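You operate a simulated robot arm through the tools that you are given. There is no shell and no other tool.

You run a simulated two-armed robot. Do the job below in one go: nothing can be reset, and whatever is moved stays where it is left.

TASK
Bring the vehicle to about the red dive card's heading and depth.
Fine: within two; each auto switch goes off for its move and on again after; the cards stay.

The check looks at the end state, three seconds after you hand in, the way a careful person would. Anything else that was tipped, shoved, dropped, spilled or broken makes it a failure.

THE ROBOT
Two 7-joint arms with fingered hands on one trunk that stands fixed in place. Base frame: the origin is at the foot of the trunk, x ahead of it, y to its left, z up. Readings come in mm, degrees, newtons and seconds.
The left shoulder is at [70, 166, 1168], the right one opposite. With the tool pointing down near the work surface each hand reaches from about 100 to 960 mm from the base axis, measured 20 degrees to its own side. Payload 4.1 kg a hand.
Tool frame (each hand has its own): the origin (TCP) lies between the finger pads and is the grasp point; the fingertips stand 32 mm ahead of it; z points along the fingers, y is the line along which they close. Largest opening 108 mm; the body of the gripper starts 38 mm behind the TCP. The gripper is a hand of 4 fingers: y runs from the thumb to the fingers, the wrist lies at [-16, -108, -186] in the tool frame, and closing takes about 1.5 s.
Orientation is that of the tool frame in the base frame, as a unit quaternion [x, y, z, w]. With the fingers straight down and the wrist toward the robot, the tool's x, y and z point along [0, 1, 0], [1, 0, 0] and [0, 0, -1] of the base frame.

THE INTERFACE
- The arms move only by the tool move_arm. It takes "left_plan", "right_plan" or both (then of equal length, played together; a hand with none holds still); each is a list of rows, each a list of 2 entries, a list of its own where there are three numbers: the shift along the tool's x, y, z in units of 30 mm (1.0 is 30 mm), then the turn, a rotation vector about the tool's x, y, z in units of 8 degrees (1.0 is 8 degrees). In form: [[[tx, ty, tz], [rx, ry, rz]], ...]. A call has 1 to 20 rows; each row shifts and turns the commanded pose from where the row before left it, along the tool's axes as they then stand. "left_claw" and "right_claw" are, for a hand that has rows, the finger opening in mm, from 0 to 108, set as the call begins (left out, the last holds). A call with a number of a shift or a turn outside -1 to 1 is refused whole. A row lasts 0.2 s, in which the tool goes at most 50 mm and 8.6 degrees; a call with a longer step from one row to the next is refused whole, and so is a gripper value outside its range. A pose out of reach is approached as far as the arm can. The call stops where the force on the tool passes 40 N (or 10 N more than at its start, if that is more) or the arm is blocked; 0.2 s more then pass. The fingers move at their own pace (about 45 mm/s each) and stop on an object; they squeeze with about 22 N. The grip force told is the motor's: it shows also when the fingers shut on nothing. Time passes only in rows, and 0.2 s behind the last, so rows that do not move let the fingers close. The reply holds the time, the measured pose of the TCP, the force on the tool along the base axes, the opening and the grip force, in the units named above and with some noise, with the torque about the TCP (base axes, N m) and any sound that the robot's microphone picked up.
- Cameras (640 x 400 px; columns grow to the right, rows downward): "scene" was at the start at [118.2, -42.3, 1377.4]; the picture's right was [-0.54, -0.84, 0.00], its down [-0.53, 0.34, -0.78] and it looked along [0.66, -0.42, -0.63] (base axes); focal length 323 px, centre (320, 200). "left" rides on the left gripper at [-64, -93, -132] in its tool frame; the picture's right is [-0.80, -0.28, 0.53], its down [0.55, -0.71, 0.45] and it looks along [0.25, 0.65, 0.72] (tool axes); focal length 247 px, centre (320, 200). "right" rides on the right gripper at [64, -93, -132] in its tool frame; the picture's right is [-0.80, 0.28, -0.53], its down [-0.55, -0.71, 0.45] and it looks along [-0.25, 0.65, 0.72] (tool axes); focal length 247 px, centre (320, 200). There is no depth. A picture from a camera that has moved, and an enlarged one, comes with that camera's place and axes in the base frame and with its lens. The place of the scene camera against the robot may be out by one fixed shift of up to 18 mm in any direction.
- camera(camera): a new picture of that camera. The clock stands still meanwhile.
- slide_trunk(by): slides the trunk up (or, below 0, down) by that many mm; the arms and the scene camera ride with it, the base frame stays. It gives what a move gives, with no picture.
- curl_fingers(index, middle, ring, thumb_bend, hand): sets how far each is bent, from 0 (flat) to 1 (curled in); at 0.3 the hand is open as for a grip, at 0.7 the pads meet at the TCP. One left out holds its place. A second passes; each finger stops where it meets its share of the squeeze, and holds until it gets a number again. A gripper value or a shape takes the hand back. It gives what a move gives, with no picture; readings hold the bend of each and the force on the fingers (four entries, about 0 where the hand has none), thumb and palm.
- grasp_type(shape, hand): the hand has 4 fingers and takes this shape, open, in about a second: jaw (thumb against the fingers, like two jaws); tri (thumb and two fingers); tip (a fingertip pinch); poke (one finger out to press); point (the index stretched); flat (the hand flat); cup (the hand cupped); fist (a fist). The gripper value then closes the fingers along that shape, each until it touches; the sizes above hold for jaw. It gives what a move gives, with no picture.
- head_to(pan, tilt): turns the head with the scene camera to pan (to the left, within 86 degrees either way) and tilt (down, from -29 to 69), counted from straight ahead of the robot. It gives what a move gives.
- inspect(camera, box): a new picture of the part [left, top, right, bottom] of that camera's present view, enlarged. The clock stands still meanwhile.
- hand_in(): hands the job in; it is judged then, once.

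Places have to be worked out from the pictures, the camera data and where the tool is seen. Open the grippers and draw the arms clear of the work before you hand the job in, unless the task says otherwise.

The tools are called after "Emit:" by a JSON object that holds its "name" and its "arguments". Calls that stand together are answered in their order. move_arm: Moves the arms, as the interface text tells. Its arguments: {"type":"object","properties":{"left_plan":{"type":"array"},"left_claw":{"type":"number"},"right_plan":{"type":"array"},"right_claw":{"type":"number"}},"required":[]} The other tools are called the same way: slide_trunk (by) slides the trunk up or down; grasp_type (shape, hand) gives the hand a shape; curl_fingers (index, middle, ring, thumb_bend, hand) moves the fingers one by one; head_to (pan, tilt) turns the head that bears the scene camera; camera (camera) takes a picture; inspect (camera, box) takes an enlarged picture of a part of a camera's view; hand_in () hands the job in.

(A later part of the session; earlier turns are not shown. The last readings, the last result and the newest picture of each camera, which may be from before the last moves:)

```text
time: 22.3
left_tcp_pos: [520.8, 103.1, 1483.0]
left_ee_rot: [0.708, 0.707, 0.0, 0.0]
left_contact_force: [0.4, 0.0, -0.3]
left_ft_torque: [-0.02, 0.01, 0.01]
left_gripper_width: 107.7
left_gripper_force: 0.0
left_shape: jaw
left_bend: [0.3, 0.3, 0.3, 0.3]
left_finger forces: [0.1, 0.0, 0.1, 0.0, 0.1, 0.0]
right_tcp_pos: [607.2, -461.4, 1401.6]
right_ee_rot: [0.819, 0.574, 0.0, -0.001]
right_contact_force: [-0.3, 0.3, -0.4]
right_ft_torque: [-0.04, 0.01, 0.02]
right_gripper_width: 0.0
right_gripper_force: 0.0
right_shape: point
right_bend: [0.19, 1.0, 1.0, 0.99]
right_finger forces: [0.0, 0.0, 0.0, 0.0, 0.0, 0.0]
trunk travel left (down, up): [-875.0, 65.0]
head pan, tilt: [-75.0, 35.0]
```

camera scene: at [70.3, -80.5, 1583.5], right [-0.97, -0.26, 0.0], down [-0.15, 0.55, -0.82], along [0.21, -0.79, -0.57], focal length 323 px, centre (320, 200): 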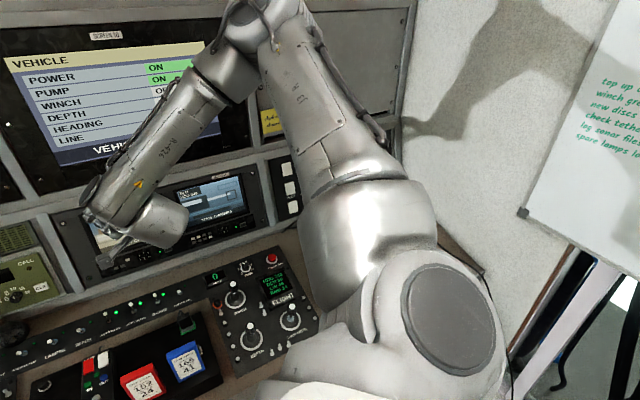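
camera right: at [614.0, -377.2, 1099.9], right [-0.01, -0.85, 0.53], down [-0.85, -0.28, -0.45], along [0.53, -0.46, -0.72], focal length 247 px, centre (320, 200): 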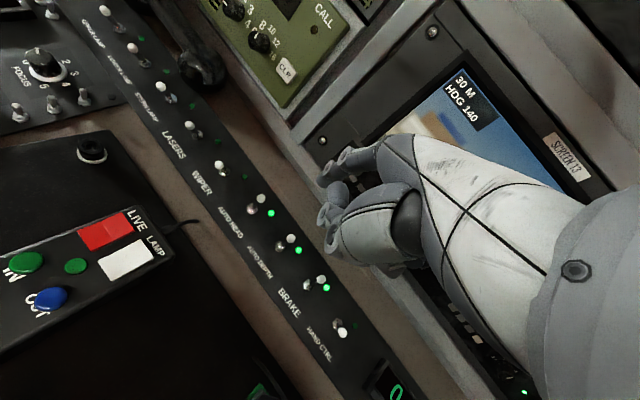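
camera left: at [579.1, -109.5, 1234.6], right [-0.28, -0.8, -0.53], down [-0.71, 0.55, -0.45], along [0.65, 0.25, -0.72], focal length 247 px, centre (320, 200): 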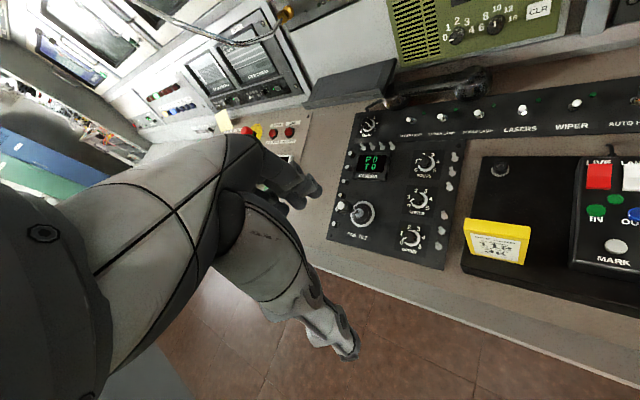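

Both hands rose without any limit. I lower the trunk by 400 mm, which brings the right fingertip to about z 975, still clear above the cards (top ≈ 893).

Emit:
{"name": "slide_trunk", "arguments": {"by": -400}}

Emit:
{"name": "head_to", "arguments": {"pan": -45, "tilt": 30}}

Emit:
{"name": "camera", "arguments": {"camera": "scene"}}

Emit:
{"name": "camera", "arguments": {"camera": "right"}}

```text
time: 26.2
left_tcp_pos: [521.6, 103.5, 1081.9]
left_ee_rot: [0.707, 0.707, 0.0, -0.001]
left_contact_force: [-0.3, 0.8, 0.4]
left_ft_torque: [-0.01, 0.0, -0.01]
left_gripper_width: 107.6
left_gripper_force: 0.1
left_shape: jaw
left_bend: [0.3, 0.3, 0.3, 0.3]
left_finger forces: [0.0, 0.0, 0.1, 0.0, 0.0, 0.0]
right_tcp_pos: [608.3, -460.5, 1001.0]
right_ee_rot: [0.819, 0.574, 0.0, -0.001]
right_contact_force: [0.3, -0.9, 0.8]
right_ft_torque: [-0.02, -0.01, -0.02]
right_gripper_width: 0.1
right_gripper_force: 0.0
right_shape: point
right_bend: [0.19, 1.0, 1.0, 0.99]
right_finger forces: [0.1, 0.0, 0.0, 0.0, 0.1, 0.1]
trunk travel left (down, up): [-475.0, 465.0]
head pan, tilt: [-75.0, 35.0]
```

```text
time: 27.1
left_tcp_pos: [521.1, 103.7, 1081.7]
left_ee_rot: [0.707, 0.707, 0.0, -0.001]
left_contact_force: [-1.3, -0.1, 0.7]
left_ft_torque: [0.05, 0.0, -0.01]
left_gripper_width: 107.6
left_gripper_force: 0.1
left_shape: jaw
left_bend: [0.3, 0.3, 0.3, 0.3]
left_finger forces: [0.1, 0.1, 0.1, 0.1, 0.0, 0.0]
right_tcp_pos: [607.2, -460.7, 1000.2]
right_ee_rot: [0.819, 0.574, 0.0, -0.001]
right_contact_force: [-0.3, -0.6, -0.2]
right_ft_torque: [0.04, 0.01, -0.01]
right_gripper_width: 0.0
right_gripper_force: 0.0
right_shape: point
right_bend: [0.19, 1.0, 1.0, 0.99]
right_finger forces: [0.1, 0.0, 0.0, 0.0, 0.1, 0.0]
trunk travel left (down, up): [-475.0, 465.0]
head pan, tilt: [-45.0, 30.0]
```

```text
taken
camera scene: at [109.8, -60.3, 1191.3], right [-0.71, -0.71, 0.0], down [-0.35, 0.35, -0.87], along [0.61, -0.61, -0.5], focal length 323 px, centre (320, 200)
```

scene: 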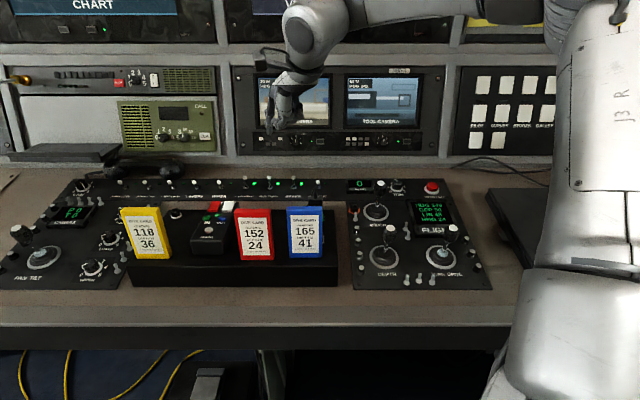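

```text
taken
camera right: at [544.0, -368.6, 1132.0], right [-0.01, -0.85, 0.53], down [-0.85, -0.28, -0.45], along [0.52, -0.46, -0.72], focal length 247 px, centre (320, 200)
```

right: 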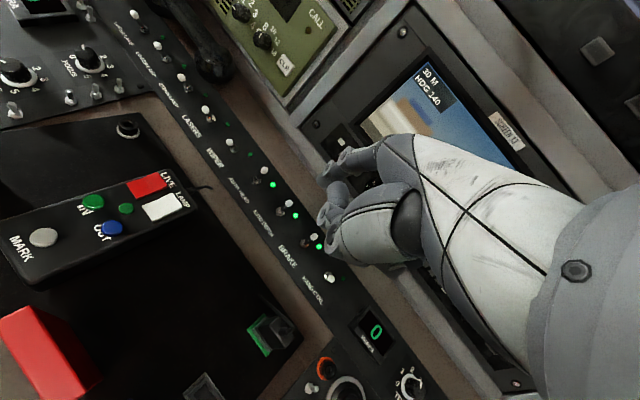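

With the trunk 200 mm below its start the posture looks better. I extend the hand outward at z 1000 toward the spot behind the AUTO HEAD lever.

Emit:
{"name": "move_arm", "arguments": {"right_plan": [[[0.26, 0.82, 0], [0, 0, 0]], [[0.26, 0.82, 0], [0, 0, 0]], [[0.26, 0.82, 0], [0, 0, 0]], [[0.26, 0.82, 0], [0, 0, 0]], [[0.26, 0.82, 0], [0, 0, 0]], [[0, 0, 0], [0, 0, 0]]]}}

Emit:
{"name": "camera", "arguments": {"camera": "right"}}

Emit:
{"name": "inspect", "arguments": {"camera": "scene", "box": [200, 60, 360, 200]}}

```text
time: 28.5
left_tcp_pos: [521.1, 103.5, 1081.8]
left_ee_rot: [0.707, 0.707, 0.0, 0.0]
left_contact_force: [-0.4, 0.3, 0.4]
left_ft_torque: [0.01, -0.05, -0.02]
left_gripper_width: 107.7
left_gripper_force: 0.1
left_shape: jaw
left_bend: [0.3, 0.3, 0.3, 0.3]
left_finger forces: [0.0, 0.0, 0.1, 0.1, 0.0, 0.0]
right_tcp_pos: [733.7, -467.8, 1001.4]
right_ee_rot: [0.819, 0.573, -0.001, -0.001]
right_contact_force: [-0.5, 0.4, 0.7]
right_ft_torque: [-0.01, -0.02, -0.02]
right_gripper_width: 0.1
right_gripper_force: 0.1
right_shape: point
right_bend: [0.19, 1.0, 1.0, 0.99]
right_finger forces: [0.0, 0.1, 0.0, 0.0, 0.1, 0.1]
trunk travel left (down, up): [-475.0, 465.0]
head pan, tilt: [-45.0, 30.0]
```

```text
taken
camera right: at [669.2, -375.2, 1132.7], right [-0.01, -0.85, 0.53], down [-0.85, -0.27, -0.45], along [0.52, -0.46, -0.72], focal length 247 px, centre (320, 200)
```

right: 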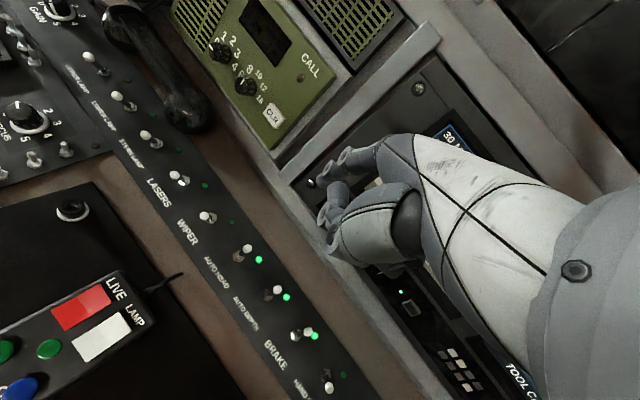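

```text
2.86 times, centred on (280, 130) of scene
camera zoom: at [108.7, -59.8, 1191.5], right [-0.71, -0.71, 0.0], down [-0.35, 0.35, -0.87], along [0.61, -0.61, -0.5], focal length 922 px, centre (434, 400)
```

zoom: 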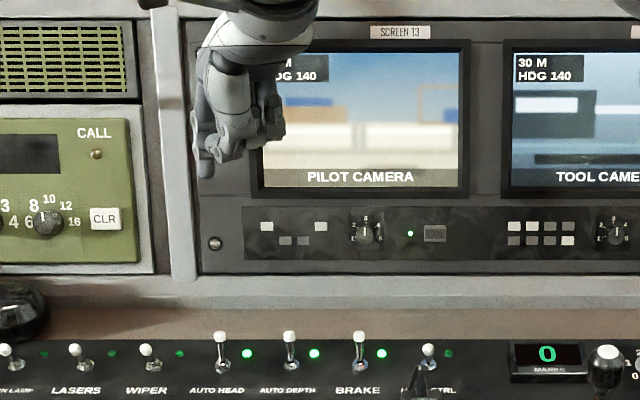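

The hand now reaches freely (TCP [734,-468,1001]). I enlarge the right view to fix the AUTO HEAD lever's place once more before descending behind it.

Emit:
{"name": "inspect", "arguments": {"camera": "right", "box": [180, 180, 360, 360]}}

```text
2.22 times, centred on (270, 270) of right
camera zoom: at [669.2, -375.2, 1132.7], right [-0.01, -0.85, 0.53], down [-0.85, -0.27, -0.45], along [0.52, -0.46, -0.72], focal length 549 px, centre (431, 44)
```

zoom: 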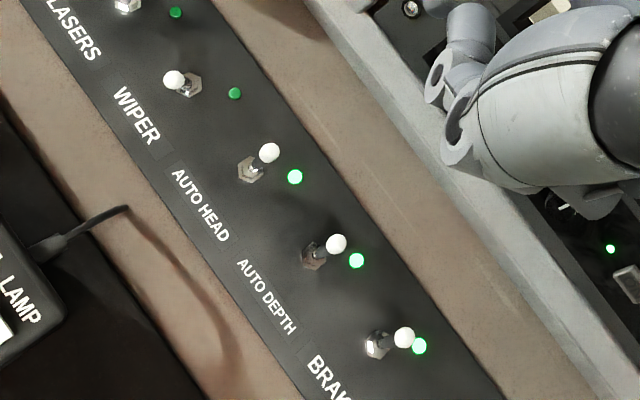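

From this close view the AUTO HEAD lever sits at about [780,-455], base z≈800, tip z≈836, with the finger just behind it. I descend to fingertip z≈855, still above the lever tips, and check.

Emit:
{"name": "move_arm", "arguments": {"right_plan": [[[0.0125, -0.08, 0.97], [0, 0, 0]], [[0.0125, -0.08, 0.97], [0, 0, 0]], [[0.0125, -0.08, 0.97], [0, 0, 0]], [[0.0125, -0.08, 0.97], [0, 0, 0]], [[0, 0, 0], [0, 0, 0]]]}}

Emit:
{"name": "camera", "arguments": {"camera": "right"}}

Emit:
{"name": "inspect", "arguments": {"camera": "scene", "box": [200, 100, 320, 200]}}

Emit:
{"name": "inspect", "arguments": {"camera": "right", "box": [180, 130, 380, 300]}}

```text
time: 29.7
left_tcp_pos: [520.7, 104.5, 1082.3]
left_ee_rot: [0.707, 0.707, 0.0, -0.001]
left_contact_force: [0.2, 1.5, -0.1]
left_ft_torque: [0.0, -0.04, 0.06]
left_gripper_width: 107.7
left_gripper_force: 0.0
left_shape: jaw
left_bend: [0.3, 0.3, 0.3, 0.3]
left_finger forces: [0.1, 0.1, 0.0, 0.0, 0.1, 0.0]
right_tcp_pos: [727.5, -461.2, 886.4]
right_ee_rot: [0.819, 0.574, -0.001, 0.0]
right_contact_force: [0.0, 0.1, 0.4]
right_ft_torque: [0.02, 0.0, 0.0]
right_gripper_width: 0.0
right_gripper_force: 0.1
right_shape: point
right_bend: [0.19, 1.0, 1.0, 0.99]
right_finger forces: [0.1, 0.0, 0.0, 0.0, 0.0, 0.0]
trunk travel left (down, up): [-475.0, 465.0]
head pan, tilt: [-45.0, 30.0]
```

```text
taken
camera right: at [664.0, -369.1, 1016.6], right [-0.01, -0.85, 0.53], down [-0.85, -0.28, -0.45], along [0.53, -0.45, -0.72], focal length 247 px, centre (320, 200)
```

right: 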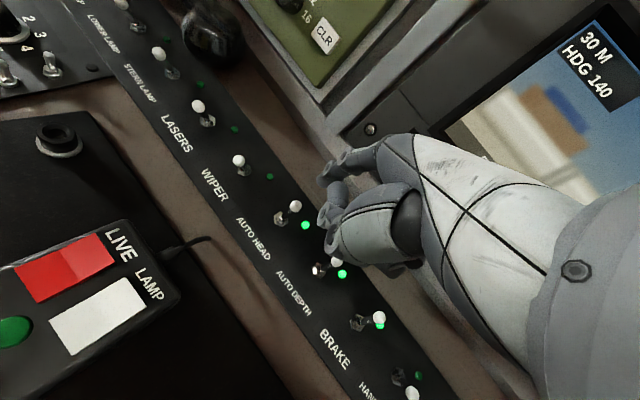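

```text
4.00 times, centred on (260, 150) of scene
camera zoom: at [109.6, -60.0, 1191.4], right [-0.71, -0.71, 0.0], down [-0.35, 0.35, -0.87], along [0.61, -0.61, -0.5], focal length 1291 px, centre (560, 400)
```

zoom: 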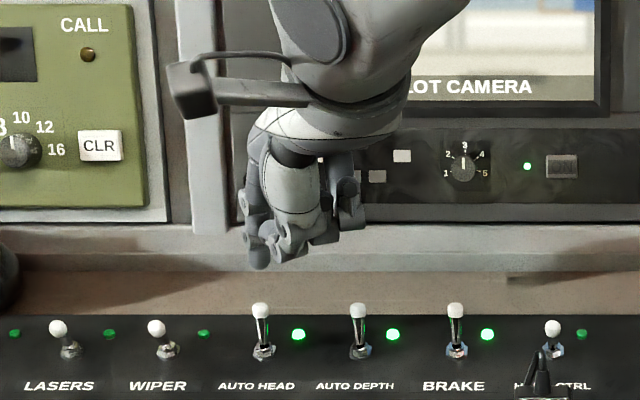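

```text
2.35 times, centred on (280, 215) of right
camera zoom: at [664.0, -369.1, 1016.6], right [-0.01, -0.85, 0.53], down [-0.85, -0.28, -0.45], along [0.53, -0.45, -0.72], focal length 581 px, centre (414, 165)
```

zoom: 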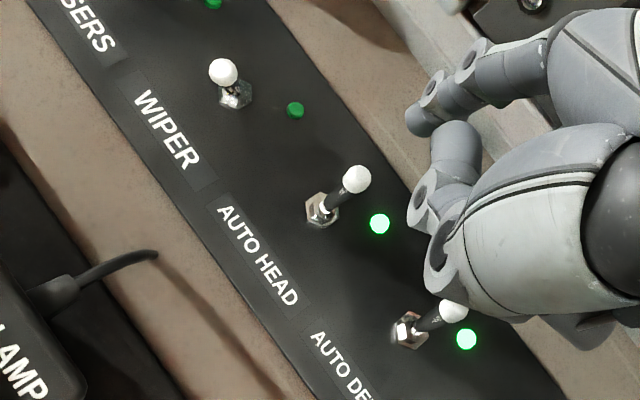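

The fingertip hangs directly above and about 24 mm behind the AUTO HEAD lever, with its bottom near z 861 and the thumb about 28 mm higher. I lower it 40 mm gently so the fingertip stands behind the lever's upper half.

Emit:
{"name": "move_arm", "arguments": {"right_plan": [[[0, 0, 0.45], [0, 0, 0]], [[0, 0, 0.45], [0, 0, 0]], [[0, 0, 0.45], [0, 0, 0]], [[0, 0, 0], [0, 0, 0]]]}}

Emit:
{"name": "inspect", "arguments": {"camera": "scene", "box": [200, 100, 320, 200]}}

Emit:
{"name": "inspect", "arguments": {"camera": "right", "box": [220, 110, 380, 270]}}

```text
time: 30.7
left_tcp_pos: [522.8, 104.8, 1082.7]
left_ee_rot: [0.707, 0.707, -0.001, 0.0]
left_contact_force: [0.3, 0.7, -0.1]
left_ft_torque: [0.0, 0.0, -0.03]
left_gripper_width: 107.5
left_gripper_force: 0.1
left_shape: jaw
left_bend: [0.3, 0.3, 0.3, 0.3]
left_finger forces: [0.0, 0.0, 0.1, 0.0, 0.0, 0.1]
right_tcp_pos: [716.9, -464.1, 847.2]
right_ee_rot: [0.819, 0.574, 0.0, 0.001]
right_contact_force: [-0.1, 0.7, 0.2]
right_ft_torque: [0.03, 0.0, -0.02]
right_gripper_width: 0.0
right_gripper_force: 0.0
right_shape: point
right_bend: [0.19, 1.0, 1.0, 0.99]
right_finger forces: [0.0, 0.0, 0.0, 0.0, 0.0, 0.0]
right hand out of reach, approached as far as the arm can: row 1, 2, 3
trunk travel left (down, up): [-475.0, 465.0]
head pan, tilt: [-45.0, 30.0]
```

```text
4.00 times, centred on (260, 150) of scene
camera zoom: at [109.8, -60.1, 1191.3], right [-0.71, -0.71, 0.0], down [-0.35, 0.35, -0.87], along [0.61, -0.61, -0.5], focal length 1291 px, centre (560, 400)
```

zoom: 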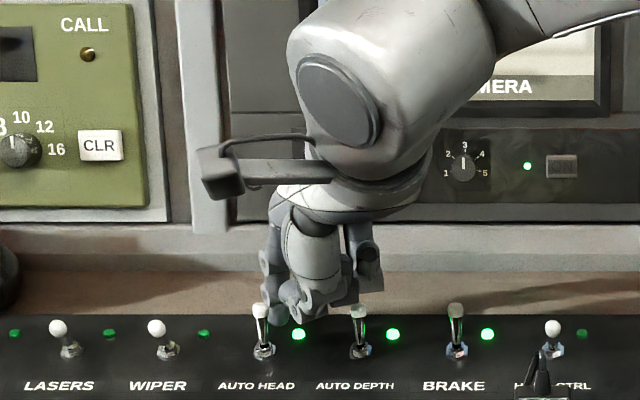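

```text
2.50 times, centred on (300, 190) of right
camera zoom: at [653.4, -371.5, 978.4], right [-0.01, -0.85, 0.53], down [-0.85, -0.28, -0.45], along [0.53, -0.45, -0.72], focal length 617 px, centre (370, 225)
```

zoom: 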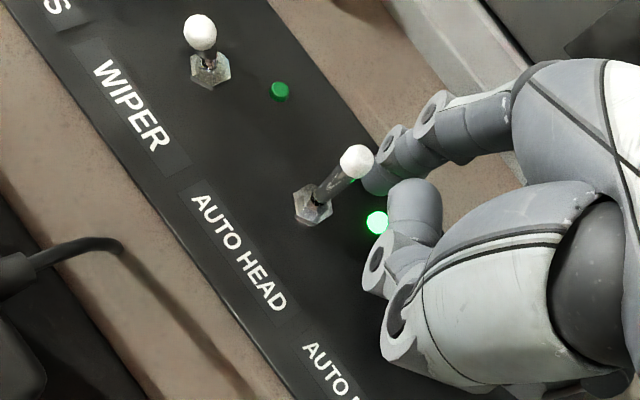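

The arm is again at its limit and slid about 11 mm inward (TCP [717,-464,847]), nothing touched, finger just behind the lever but 7 mm to the right. I lift 90 mm and lower the trunk 90 mm more to gain slack.

Emit:
{"name": "move_arm", "arguments": {"right_plan": [[[0, 0, -1], [0, 0, 0]], [[0, 0, -1], [0, 0, 0]], [[0, 0, -1], [0, 0, 0]], [[0, 0, 0], [0, 0, 0]]]}}

Emit:
{"name": "slide_trunk", "arguments": {"by": -90}}

Emit:
{"name": "inspect", "arguments": {"camera": "scene", "box": [200, 80, 340, 200]}}

Emit:
{"name": "inspect", "arguments": {"camera": "right", "box": [220, 110, 380, 270]}}

```text
time: 31.7
left_tcp_pos: [522.1, 104.1, 1081.8]
left_ee_rot: [0.707, 0.707, 0.0, 0.0]
left_contact_force: [-1.1, 0.5, 0.9]
left_ft_torque: [0.01, -0.02, 0.01]
left_gripper_width: 107.5
left_gripper_force: 0.0
left_shape: jaw
left_bend: [0.3, 0.3, 0.3, 0.3]
left_finger forces: [0.0, 0.1, 0.1, 0.0, 0.0, 0.0]
right_tcp_pos: [714.0, -463.5, 941.3]
right_ee_rot: [0.819, 0.574, 0.0, -0.001]
right_contact_force: [1.1, 0.8, -0.2]
right_ft_torque: [0.02, -0.01, -0.02]
right_gripper_width: 0.1
right_gripper_force: 0.0
right_shape: point
right_bend: [0.19, 1.0, 1.0, 0.99]
right_finger forces: [0.0, 0.0, 0.0, 0.0, 0.1, 0.1]
trunk travel left (down, up): [-475.0, 465.0]
head pan, tilt: [-45.0, 30.0]
```

```text
time: 33.0
left_tcp_pos: [522.2, 103.9, 991.7]
left_ee_rot: [0.707, 0.707, 0.0, 0.0]
left_contact_force: [-0.6, -0.5, 0.2]
left_ft_torque: [0.02, -0.01, -0.02]
left_gripper_width: 107.7
left_gripper_force: 0.0
left_shape: jaw
left_bend: [0.3, 0.3, 0.3, 0.3]
left_finger forces: [0.1, 0.1, 0.0, 0.0, 0.0, 0.1]
right_tcp_pos: [714.6, -463.9, 851.3]
right_ee_rot: [0.819, 0.574, -0.001, 0.0]
right_contact_force: [-0.4, 0.1, 0.5]
right_ft_torque: [-0.01, -0.02, -0.01]
right_gripper_width: 0.0
right_gripper_force: 0.0
right_shape: point
right_bend: [0.19, 1.0, 1.0, 0.99]
right_finger forces: [0.0, 0.1, 0.0, 0.1, 0.0, 0.0]
trunk travel left (down, up): [-385.0, 555.0]
head pan, tilt: [-45.0, 30.0]
```

```text
3.33 times, centred on (270, 140) of scene
camera zoom: at [109.6, -60.1, 1101.4], right [-0.71, -0.71, 0.0], down [-0.35, 0.35, -0.87], along [0.61, -0.61, -0.5], focal length 1076 px, centre (487, 400)
```

zoom: 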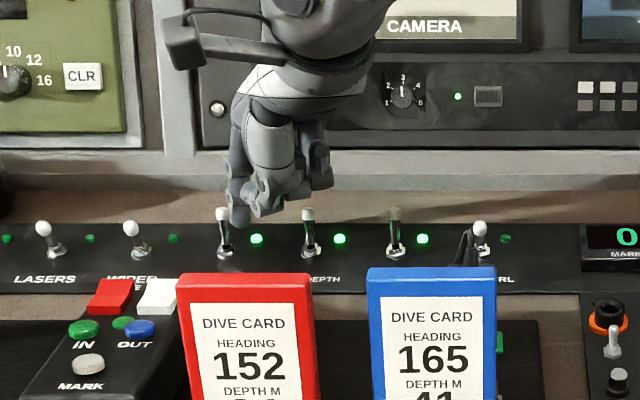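

```text
2.50 times, centred on (300, 190) of right
camera zoom: at [649.9, -371.4, 981.8], right [-0.01, -0.85, 0.53], down [-0.85, -0.28, -0.45], along [0.53, -0.46, -0.72], focal length 617 px, centre (370, 225)
```

zoom: 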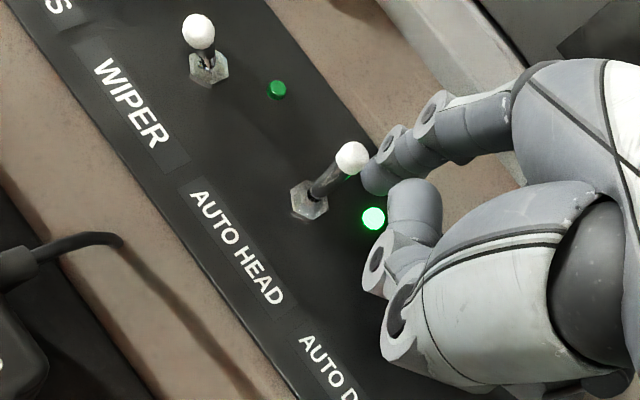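

With the trunk lowered the finger is back at working height behind the lever (TCP [715,-464,851]) with slack to spare. I shift it about 8 mm left to centre it on the lever and lower it 8 mm.

Emit:
{"name": "move_arm", "arguments": {"right_plan": [[[0.12, 0.1, 0], [0, 0, 0]], [[0.12, 0.1, 0], [0, 0, 0]], [[0, 0, 0.13], [0, 0, 0]], [[0, 0, 0.13], [0, 0, 0]], [[0, 0, 0], [0, 0, 0]]]}}

Emit:
{"name": "inspect", "arguments": {"camera": "scene", "box": [200, 80, 340, 200]}}

Emit:
{"name": "inspect", "arguments": {"camera": "right", "box": [220, 110, 380, 270]}}

```text
time: 34.2
left_tcp_pos: [521.5, 104.9, 992.0]
left_ee_rot: [0.708, 0.706, 0.0, 0.0]
left_contact_force: [-0.5, -0.4, -0.3]
left_ft_torque: [0.02, 0.02, -0.02]
left_gripper_width: 107.6
left_gripper_force: 0.1
left_shape: jaw
left_bend: [0.3, 0.3, 0.3, 0.3]
left_finger forces: [0.0, 0.0, 0.1, 0.0, 0.1, 0.0]
right_tcp_pos: [722.5, -459.8, 842.8]
right_ee_rot: [0.819, 0.574, -0.001, -0.002]
right_contact_force: [-0.6, -0.2, -0.4]
right_ft_torque: [0.01, -0.03, -0.03]
right_gripper_width: 0.0
right_gripper_force: 0.1
right_shape: point
right_bend: [0.19, 1.0, 1.0, 0.99]
right_finger forces: [0.1, 0.0, 0.0, 0.1, 0.0, 0.0]
trunk travel left (down, up): [-385.0, 555.0]
head pan, tilt: [-45.0, 30.0]
```

```text
3.33 times, centred on (270, 140) of scene
camera zoom: at [109.8, -60.1, 1101.3], right [-0.71, -0.71, 0.0], down [-0.35, 0.35, -0.87], along [0.61, -0.61, -0.5], focal length 1076 px, centre (487, 400)
```

zoom: 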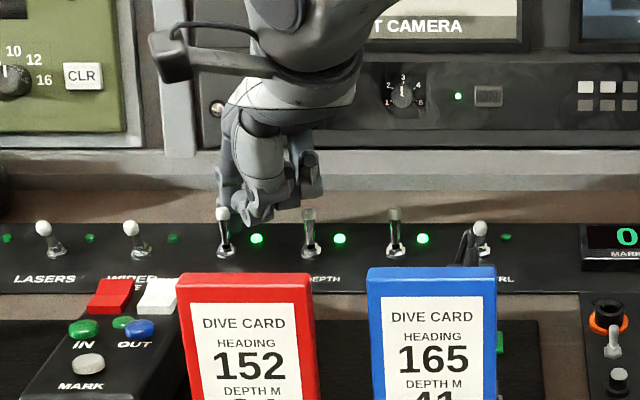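

```text
2.50 times, centred on (300, 190) of right
camera zoom: at [658.1, -367.8, 973.9], right [-0.01, -0.85, 0.53], down [-0.85, -0.28, -0.45], along [0.52, -0.46, -0.72], focal length 617 px, centre (370, 225)
```

zoom: 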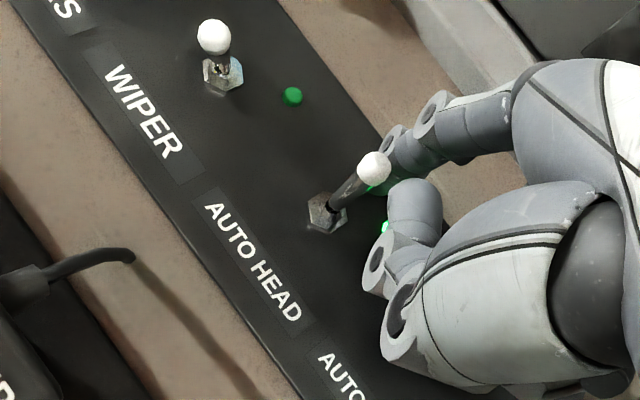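

The finger stands right behind the AUTO HEAD lever. I pull it toward the operator by about 24 mm in small steps to flip the switch off.

Emit:
{"name": "move_arm", "arguments": {"right_plan": [[[0.085, -0.181, 0], [0, 0, 0]], [[0.085, -0.181, 0], [0, 0, 0]], [[0.085, -0.181, 0], [0, 0, 0]], [[0.085, -0.181, 0], [0, 0, 0]], [[0, 0, 0], [0, 0, 0]]]}}

Emit:
{"name": "inspect", "arguments": {"camera": "scene", "box": [200, 80, 340, 200]}}

Emit:
{"name": "inspect", "arguments": {"camera": "right", "box": [220, 110, 380, 270]}}

```text
time: 35.4
left_tcp_pos: [521.9, 104.3, 991.6]
left_ee_rot: [0.707, 0.708, -0.001, 0.001]
left_contact_force: [-0.5, 0.2, 0.6]
left_ft_torque: [0.02, -0.03, 0.0]
left_gripper_width: 107.4
left_gripper_force: 0.1
left_shape: jaw
left_bend: [0.3, 0.3, 0.3, 0.3]
left_finger forces: [0.0, 0.0, 0.0, 0.0, 0.0, 0.0]
right_tcp_pos: [705.7, -441.8, 841.8]
right_ee_rot: [0.819, 0.574, 0.0, -0.001]
right_contact_force: [2.1, -3.6, -0.7]
right_ft_torque: [-0.07, -0.06, -0.24]
right_gripper_width: 0.0
right_gripper_force: 0.0
right_shape: point
right_bend: [0.17, 1.0, 1.0, 0.99]
right_finger forces: [4.0, 0.0, 0.0, 0.0, 0.0, 0.0]
trunk travel left (down, up): [-385.0, 555.0]
head pan, tilt: [-45.0, 30.0]
```

```text
3.33 times, centred on (270, 140) of scene
camera zoom: at [110.2, -60.7, 1101.3], right [-0.71, -0.71, 0.0], down [-0.35, 0.35, -0.87], along [0.61, -0.61, -0.5], focal length 1076 px, centre (487, 400)
```

zoom: 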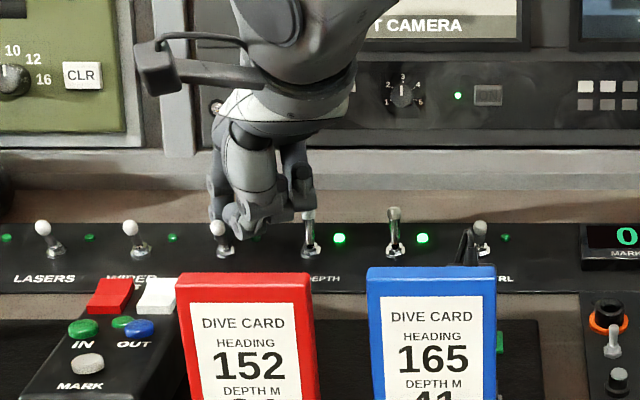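

```text
2.50 times, centred on (300, 190) of right
camera zoom: at [642.0, -350.5, 972.9], right [-0.01, -0.85, 0.53], down [-0.85, -0.27, -0.45], along [0.52, -0.46, -0.72], focal length 617 px, centre (370, 225)
```

zoom: 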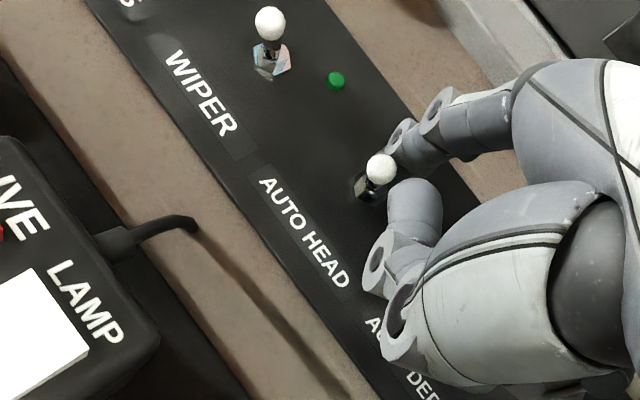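

The AUTO HEAD lever now leans toward the operator like the WIPER one (off), with 4 N on the index. I back off a few mm and lift straight up to check its lamp and the heading.

Emit:
{"name": "move_arm", "arguments": {"right_plan": [[[-0.085, 0.181, 0], [0, 0, 0]], [[0, 0, -0.8], [0, 0, 0]], [[0, 0, -1], [0, 0, 0]], [[0, 0, 0], [0, 0, 0]]]}}

Emit:
{"name": "camera", "arguments": {"camera": "scene"}}

Emit:
{"name": "inspect", "arguments": {"camera": "scene", "box": [200, 120, 500, 290]}}

Emit:
{"name": "camera", "arguments": {"camera": "right"}}

```text
time: 36.4
left_tcp_pos: [523.4, 104.0, 991.7]
left_ee_rot: [0.707, 0.707, 0.001, 0.001]
left_contact_force: [-1.2, 0.6, -0.3]
left_ft_torque: [0.0, 0.0, -0.05]
left_gripper_width: 107.5
left_gripper_force: 0.0
left_shape: jaw
left_bend: [0.3, 0.3, 0.3, 0.3]
left_finger forces: [0.0, 0.0, 0.0, 0.0, 0.0, 0.0]
right_tcp_pos: [709.2, -448.1, 896.8]
right_ee_rot: [0.819, 0.574, 0.0, -0.001]
right_contact_force: [-0.7, 0.2, -0.2]
right_ft_torque: [0.02, -0.03, 0.0]
right_gripper_width: 0.0
right_gripper_force: 0.0
right_shape: point
right_bend: [0.19, 1.0, 1.0, 0.99]
right_finger forces: [0.1, 0.1, 0.0, 0.0, 0.0, 0.1]
trunk travel left (down, up): [-385.0, 555.0]
head pan, tilt: [-45.0, 30.0]
```

```text
taken
camera scene: at [110.0, -60.3, 1101.3], right [-0.71, -0.71, 0.0], down [-0.35, 0.35, -0.87], along [0.61, -0.61, -0.5], focal length 323 px, centre (320, 200)
```

scene: 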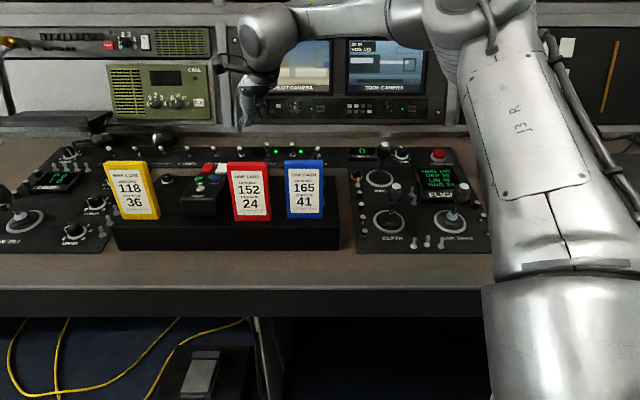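

```text
2.13 times, centred on (350, 205) of scene
camera zoom: at [110.0, -60.3, 1101.3], right [-0.71, -0.71, 0.0], down [-0.35, 0.35, -0.87], along [0.61, -0.61, -0.5], focal length 688 px, centre (256, 189)
```

zoom: 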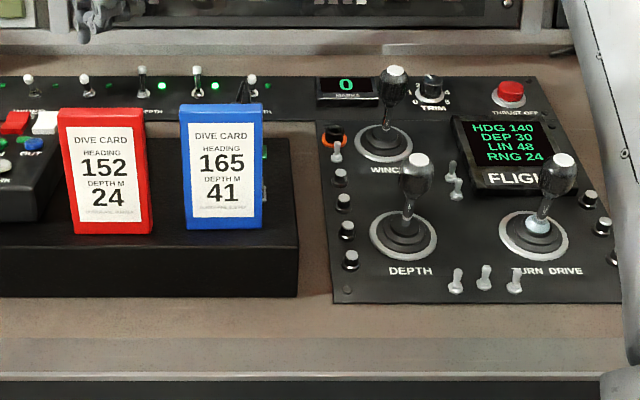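

```text
taken
camera right: at [645.4, -355.5, 1028.2], right [-0.01, -0.85, 0.53], down [-0.85, -0.28, -0.45], along [0.52, -0.45, -0.72], focal length 247 px, centre (320, 200)
```

right: 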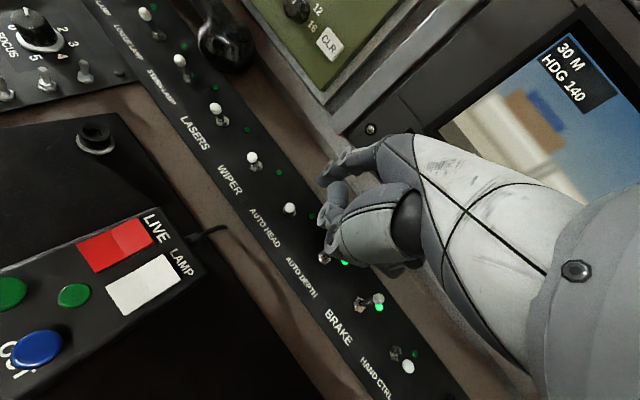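

AUTO HEAD is off (lamp dark), heading still reads 140, everything else unchanged. Now I lift the hand and carry it back over the flight panel to the left side of the TURN DRIVE stick, staying at z≈1000.

Emit:
{"name": "move_arm", "arguments": {"right_plan": [[[0, 0, -0.9], [0, 0, 0]], [[0, 0, -0.9], [0, 0, 0]], [[0, 0, -0.9], [0, 0, 0]], [[0, 0, -0.9], [0, 0, 0]], [[-0.607, -0.958, 0], [0, 0, 0]], [[-0.607, -0.958, 0], [0, 0, 0]], [[-0.607, -0.958, 0], [0, 0, 0]], [[-0.607, -0.958, 0], [0, 0, 0]], [[-0.607, -0.958, 0], [0, 0, 0]], [[-0.607, -0.958, 0], [0, 0, 0]], [[-0.607, -0.958, 0], [0, 0, 0]], [[-0.607, -0.958, 0], [0, 0, 0]], [[-0.607, -0.958, 0], [0, 0, 0]], [[-0.607, -0.958, 0], [0, 0, 0]], [[-0.607, -0.958, 0], [0, 0, 0]], [[-0.607, -0.958, 0], [0, 0, 0]], [[0, 0, 0], [0, 0, 0]]]}}

Emit:
{"name": "grasp_type", "arguments": {"hand": "right", "shape": "jaw"}}

Emit:
{"name": "camera", "arguments": {"camera": "scene"}}

Emit:
{"name": "camera", "arguments": {"camera": "right"}}

```text
time: 40.0
left_tcp_pos: [522.0, 104.9, 990.9]
left_ee_rot: [0.708, 0.707, 0.0, 0.001]
left_contact_force: [-0.2, -0.2, 0.4]
left_ft_torque: [-0.03, 0.01, -0.04]
left_gripper_width: 107.5
left_gripper_force: 0.0
left_shape: jaw
left_bend: [0.3, 0.3, 0.3, 0.3]
left_finger forces: [0.1, 0.0, 0.0, 0.0, 0.0, 0.1]
right_tcp_pos: [311.4, -534.5, 1005.8]
right_ee_rot: [0.818, 0.575, -0.001, 0.0]
right_contact_force: [0.6, 0.1, -0.1]
right_ft_torque: [-0.04, 0.03, 0.0]
right_gripper_width: 0.0
right_gripper_force: 0.0
right_shape: point
right_bend: [0.19, 1.0, 1.0, 0.99]
right_finger forces: [0.0, 0.1, 0.0, 0.0, 0.0, 0.0]
trunk travel left (down, up): [-385.0, 555.0]
head pan, tilt: [-45.0, 30.0]
```

```text
time: 40.9
left_tcp_pos: [521.4, 105.0, 991.7]
left_ee_rot: [0.707, 0.707, 0.0, 0.0]
left_contact_force: [1.1, -0.2, 1.2]
left_ft_torque: [-0.03, 0.02, 0.03]
left_gripper_width: 107.5
left_gripper_force: 0.2
left_shape: jaw
left_bend: [0.3, 0.3, 0.3, 0.3]
left_finger forces: [0.1, 0.0, 0.1, 0.1, 0.1, 0.0]
right_tcp_pos: [310.1, -535.0, 1006.1]
right_ee_rot: [0.819, 0.574, -0.001, -0.001]
right_contact_force: [-0.3, -0.1, 0.5]
right_ft_torque: [0.01, 0.01, 0.07]
right_gripper_width: 107.4
right_gripper_force: 0.0
right_shape: jaw
right_bend: [0.3, 0.3, 0.3, 0.3]
right_finger forces: [0.0, 0.1, 0.0, 0.1, 0.1, 0.0]
trunk travel left (down, up): [-385.0, 555.0]
head pan, tilt: [-45.0, 30.0]
```

```text
taken
camera scene: at [109.7, -60.2, 1101.3], right [-0.71, -0.71, 0.0], down [-0.35, 0.35, -0.87], along [0.61, -0.61, -0.5], focal length 323 px, centre (320, 200)
```

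scene: 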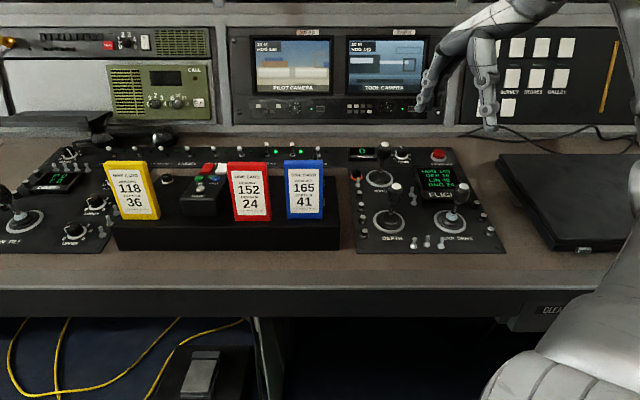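

```text
taken
camera right: at [247.0, -442.7, 1137.6], right [-0.01, -0.85, 0.53], down [-0.85, -0.28, -0.45], along [0.53, -0.46, -0.72], focal length 247 px, centre (320, 200)
```

right: 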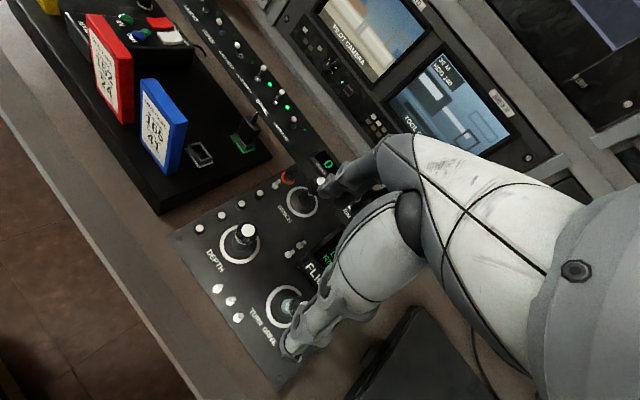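

The hand is now open in jaw shape above the panel. I enlarge the scene view to measure where its fingertips and thumb stand relative to the TCP, and to read the display.

Emit:
{"name": "inspect", "arguments": {"camera": "scene", "box": [370, 20, 520, 140]}}

Emit:
{"name": "inspect", "arguments": {"camera": "scene", "box": [340, 140, 520, 260]}}

Emit:
{"name": "inspect", "arguments": {"camera": "right", "box": [200, 160, 420, 380]}}

```text
3.33 times, centred on (445, 80) of scene
camera zoom: at [109.7, -60.2, 1101.3], right [-0.71, -0.71, 0.0], down [-0.35, 0.35, -0.87], along [0.61, -0.61, -0.5], focal length 1076 px, centre (-97, 600)
```

zoom: 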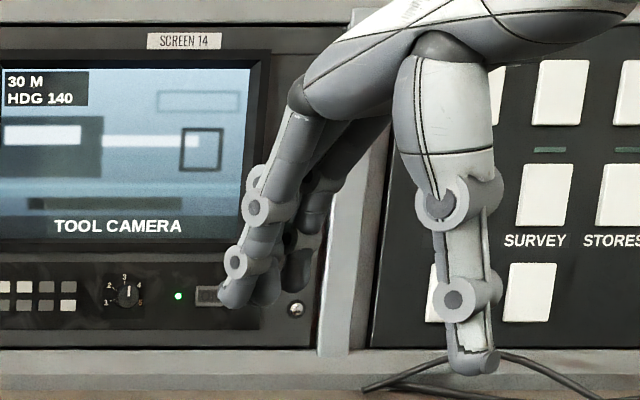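

```text
3.33 times, centred on (430, 200) of scene
camera zoom: at [109.7, -60.2, 1101.3], right [-0.71, -0.71, 0.0], down [-0.35, 0.35, -0.87], along [0.61, -0.61, -0.5], focal length 1076 px, centre (-47, 200)
```

zoom: 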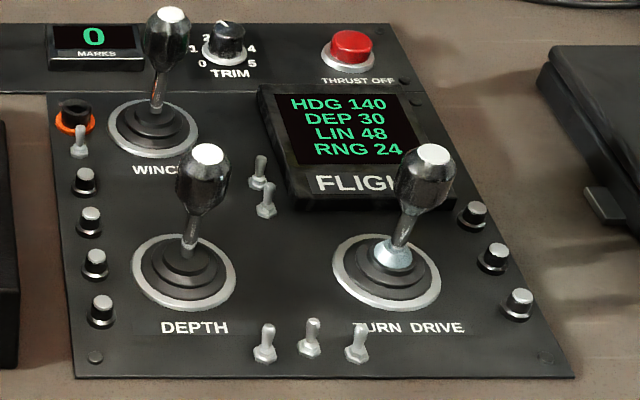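

```text
1.82 times, centred on (310, 270) of right
camera zoom: at [247.0, -442.7, 1137.6], right [-0.01, -0.85, 0.53], down [-0.85, -0.28, -0.45], along [0.53, -0.46, -0.72], focal length 449 px, centre (338, 73)
```

zoom: 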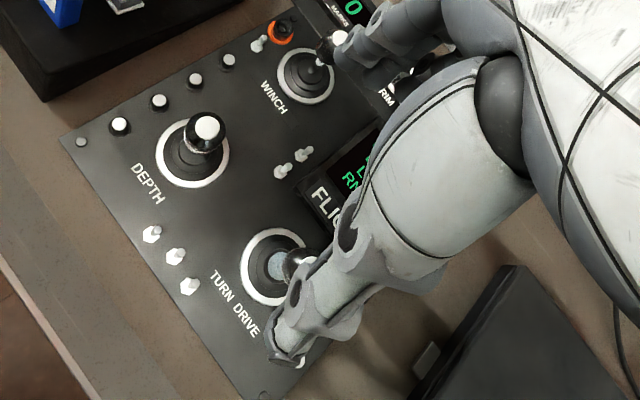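

Display reads HDG 140, DEP 30. I estimate the ring finger's tip at tool [-32,58,~25] and the turn knob's left edge at p≈204 along the row; I move to the left of the TURN DRIVE knob and descend to just above its top.

Emit:
{"name": "move_arm", "arguments": {"right_plan": [[[-0.052, -0.213, 0.827], [0, 0, 0]], [[-0.052, -0.213, 0.827], [0, 0, 0]], [[-0.052, -0.213, 0.827], [0, 0, 0]], [[-0.052, -0.213, 0.827], [0, 0, 0]], [[-0.052, -0.213, 0.827], [0, 0, 0]], [[0, 0, 0], [0, 0, 0]]]}}

Emit:
{"name": "inspect", "arguments": {"camera": "scene", "box": [340, 90, 540, 260]}}

Emit:
{"name": "camera", "arguments": {"camera": "right"}}

```text
time: 42.3
left_tcp_pos: [522.6, 105.4, 991.3]
left_ee_rot: [0.707, 0.707, 0.0, 0.001]
left_contact_force: [-0.1, -0.4, 0.3]
left_ft_torque: [0.01, 0.01, -0.02]
left_gripper_width: 107.9
left_gripper_force: 0.1
left_shape: jaw
left_bend: [0.3, 0.3, 0.3, 0.3]
left_finger forces: [0.0, 0.0, 0.0, 0.0, 0.0, 0.0]
right_tcp_pos: [274.1, -532.4, 881.6]
right_ee_rot: [0.819, 0.574, 0.0, 0.0]
right_contact_force: [-0.6, -0.4, 0.5]
right_ft_torque: [0.0, 0.0, 0.03]
right_gripper_width: 107.5
right_gripper_force: 0.1
right_shape: jaw
right_bend: [0.3, 0.3, 0.3, 0.3]
right_finger forces: [0.0, 0.0, 0.0, 0.0, 0.1, 0.1]
trunk travel left (down, up): [-385.0, 555.0]
head pan, tilt: [-45.0, 30.0]
```

```text
2.35 times, centred on (440, 175) of scene
camera zoom: at [109.8, -60.0, 1101.3], right [-0.71, -0.71, 0.0], down [-0.35, 0.35, -0.87], along [0.61, -0.61, -0.5], focal length 759 px, centre (38, 259)
```

zoom: 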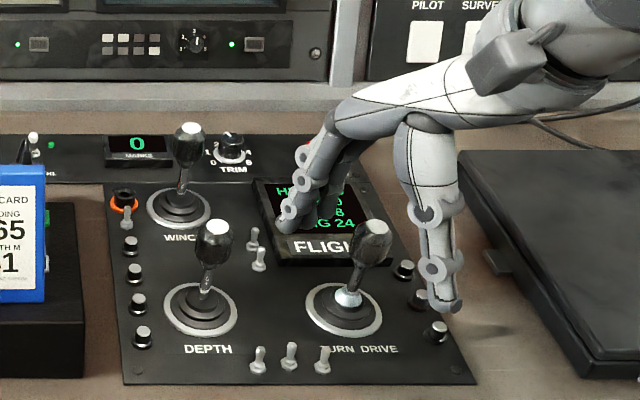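

```text
taken
camera right: at [210.9, -439.4, 1012.2], right [-0.01, -0.85, 0.53], down [-0.85, -0.28, -0.45], along [0.53, -0.46, -0.72], focal length 247 px, centre (320, 200)
```

right: 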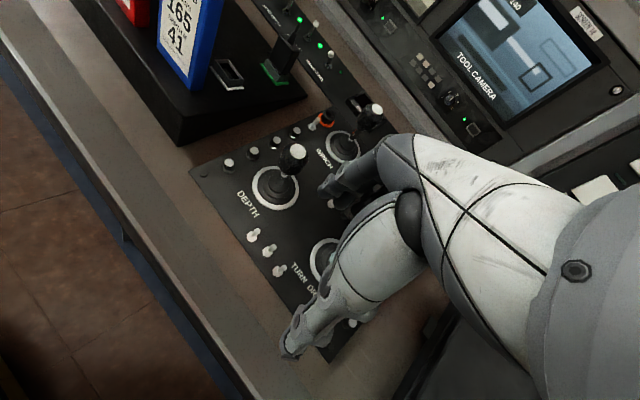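

The projected finger positions match the picture: the ring finger is about 5 mm left of the TURN DRIVE knob. I shift 4 mm further left and lower the hand 36 mm so the finger stands beside the knob.

Emit:
{"name": "move_arm", "arguments": {"right_plan": [[[0.12, 0.057, 0], [0, 0, 0]], [[0, 0, 0.4], [0, 0, 0]], [[0, 0, 0.4], [0, 0, 0]], [[0, 0, 0.4], [0, 0, 0]], [[0, 0, 0], [0, 0, 0]]]}}

Emit:
{"name": "inspect", "arguments": {"camera": "scene", "box": [340, 90, 540, 260]}}

```text
time: 43.5
left_tcp_pos: [522.2, 105.1, 992.4]
left_ee_rot: [0.708, 0.707, 0.0, 0.0]
left_contact_force: [-0.3, 0.8, 0.2]
left_ft_torque: [0.02, 0.0, 0.02]
left_gripper_width: 107.6
left_gripper_force: 0.0
left_shape: jaw
left_bend: [0.3, 0.3, 0.3, 0.3]
left_finger forces: [0.0, 0.1, 0.0, 0.0, 0.0, 0.0]
right_tcp_pos: [279.4, -528.2, 846.1]
right_ee_rot: [0.819, 0.574, -0.001, -0.001]
right_contact_force: [0.2, -0.3, 0.2]
right_ft_torque: [0.06, -0.02, 0.02]
right_gripper_width: 107.3
right_gripper_force: 0.1
right_shape: jaw
right_bend: [0.3, 0.3, 0.3, 0.3]
right_finger forces: [0.1, 0.0, 0.0, 0.0, 0.0, 0.1]
trunk travel left (down, up): [-385.0, 555.0]
head pan, tilt: [-45.0, 30.0]
```

```text
2.35 times, centred on (440, 175) of scene
camera zoom: at [109.8, -60.1, 1101.3], right [-0.71, -0.71, 0.0], down [-0.35, 0.35, -0.87], along [0.61, -0.61, -0.5], focal length 759 px, centre (38, 259)
```

zoom: 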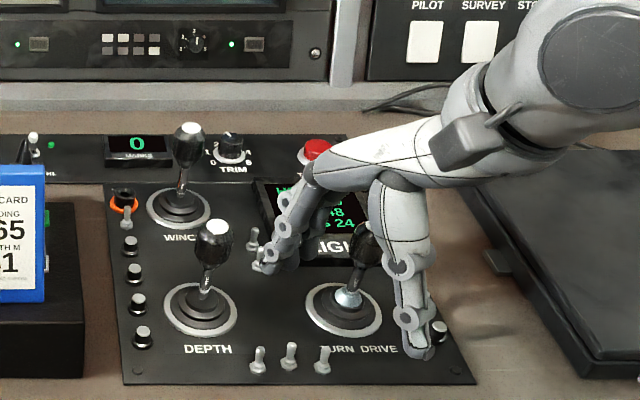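

The ring finger now stands beside the knob with no contact forces. I push to the right in small steps (about 12 mm) and check for contact and heading change.

Emit:
{"name": "move_arm", "arguments": {"right_plan": [[[-0.181, -0.085, 0], [0, 0, 0]], [[-0.181, -0.085, 0], [0, 0, 0]]]}}

Emit:
{"name": "inspect", "arguments": {"camera": "scene", "box": [240, 20, 520, 260]}}

```text
time: 44.1
left_tcp_pos: [522.6, 104.2, 990.9]
left_ee_rot: [0.707, 0.708, 0.001, 0.001]
left_contact_force: [-0.2, -0.1, 0.5]
left_ft_torque: [-0.02, 0.01, 0.0]
left_gripper_width: 107.7
left_gripper_force: 0.0
left_shape: jaw
left_bend: [0.3, 0.3, 0.3, 0.3]
left_finger forces: [0.1, 0.0, 0.0, 0.0, 0.0, 0.0]
right_tcp_pos: [271.1, -535.3, 846.0]
right_ee_rot: [0.819, 0.574, 0.0, -0.001]
right_contact_force: [0.2, 0.2, 0.4]
right_ft_torque: [0.0, -0.02, -0.01]
right_gripper_width: 107.6
right_gripper_force: 0.0
right_shape: jaw
right_bend: [0.3, 0.3, 0.3, 0.3]
right_finger forces: [0.1, 0.1, 0.1, 0.1, 0.0, 0.0]
trunk travel left (down, up): [-385.0, 555.0]
head pan, tilt: [-45.0, 30.0]
```

```text
1.67 times, centred on (380, 140) of scene
camera zoom: at [109.6, -60.3, 1101.3], right [-0.71, -0.71, 0.0], down [-0.35, 0.35, -0.87], along [0.61, -0.61, -0.5], focal length 538 px, centre (220, 300)
```

zoom: 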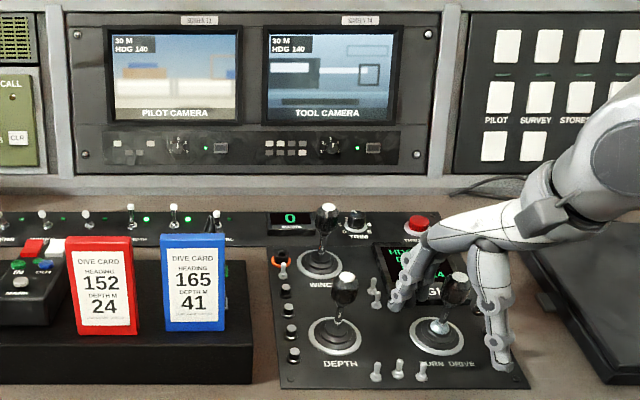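

No contact yet, heading still 140. I push two more small steps of 5 mm.

Emit:
{"name": "move_arm", "arguments": {"right_plan": [[[-0.15, -0.07, 0], [0, 0, 0]], [[-0.15, -0.07, 0], [0, 0, 0]]]}}

Emit:
{"name": "inspect", "arguments": {"camera": "scene", "box": [240, 20, 520, 260]}}

```text
time: 44.7
left_tcp_pos: [522.8, 104.4, 991.8]
left_ee_rot: [0.707, 0.707, 0.0, 0.0]
left_contact_force: [0.6, 0.0, -0.6]
left_ft_torque: [-0.01, -0.01, 0.0]
left_gripper_width: 107.7
left_gripper_force: 0.1
left_shape: jaw
left_bend: [0.3, 0.3, 0.3, 0.3]
left_finger forces: [0.0, 0.0, 0.0, 0.0, 0.0, 0.0]
right_tcp_pos: [266.3, -542.9, 845.3]
right_ee_rot: [0.819, 0.574, -0.002, 0.0]
right_contact_force: [0.5, 0.9, -0.9]
right_ft_torque: [-0.01, -0.02, -0.03]
right_gripper_width: 107.3
right_gripper_force: 0.2
right_shape: jaw
right_bend: [0.3, 0.3, 0.3, 0.3]
right_finger forces: [0.0, 0.1, 0.0, 0.1, 0.1, 0.1]
trunk travel left (down, up): [-385.0, 555.0]
head pan, tilt: [-45.0, 30.0]
```

```text
1.67 times, centred on (380, 140) of scene
camera zoom: at [109.7, -60.2, 1101.3], right [-0.71, -0.71, 0.0], down [-0.35, 0.35, -0.87], along [0.61, -0.61, -0.5], focal length 538 px, centre (220, 300)
```

zoom: 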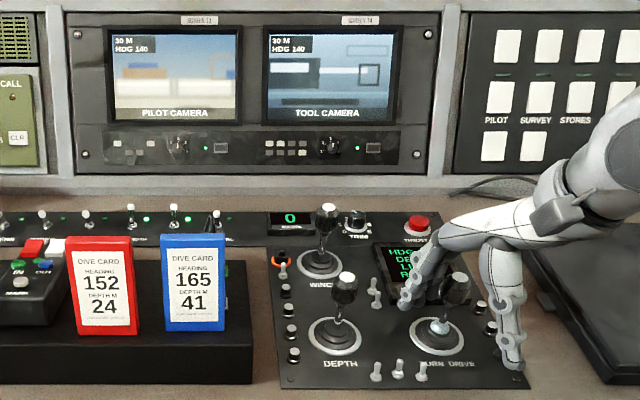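

Still almost no force. I look closely at the gap between the finger and the knob.

Emit:
{"name": "inspect", "arguments": {"camera": "scene", "box": [400, 150, 500, 240]}}

Emit:
{"name": "camera", "arguments": {"camera": "right"}}

```text
4.44 times, centred on (450, 195) of scene
camera zoom: at [109.7, -60.2, 1101.3], right [-0.71, -0.71, 0.0], down [-0.35, 0.35, -0.87], along [0.61, -0.61, -0.5], focal length 1434 px, centre (-258, 222)
```

zoom: 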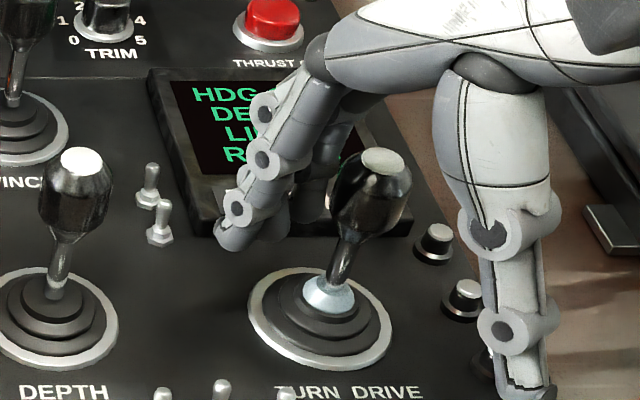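

```text
taken
camera right: at [201.4, -451.5, 976.5], right [0.0, -0.85, 0.53], down [-0.85, -0.28, -0.45], along [0.52, -0.46, -0.72], focal length 247 px, centre (320, 200)
```

right: 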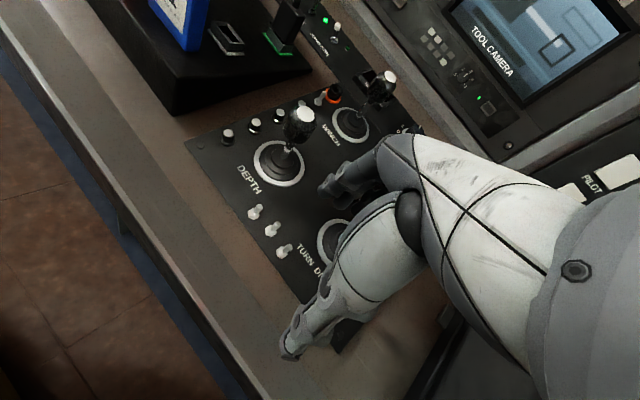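

The ring finger may be slightly behind the knob; I zoom in further to judge.

Emit:
{"name": "inspect", "arguments": {"camera": "scene", "box": [440, 170, 490, 215]}}

Emit:
{"name": "inspect", "arguments": {"camera": "right", "box": [290, 120, 390, 260]}}

```text
8.89 times, centred on (465, 192) of scene
camera zoom: at [109.7, -60.2, 1101.3], right [-0.71, -0.71, 0.0], down [-0.35, 0.35, -0.87], along [0.61, -0.61, -0.5], focal length 2868 px, centre (-969, 267)
```

zoom: 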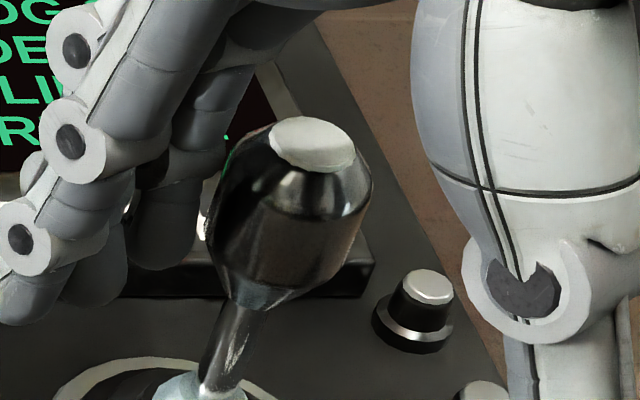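

```text
2.86 times, centred on (340, 190) of right
camera zoom: at [201.4, -451.5, 976.5], right [0.0, -0.85, 0.53], down [-0.85, -0.28, -0.45], along [0.52, -0.46, -0.72], focal length 706 px, centre (263, 229)
```

zoom: 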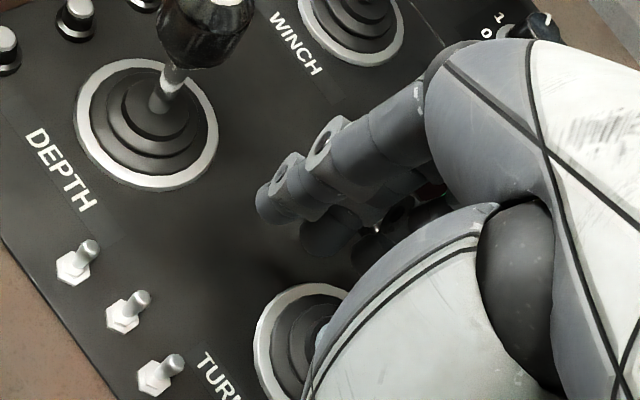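

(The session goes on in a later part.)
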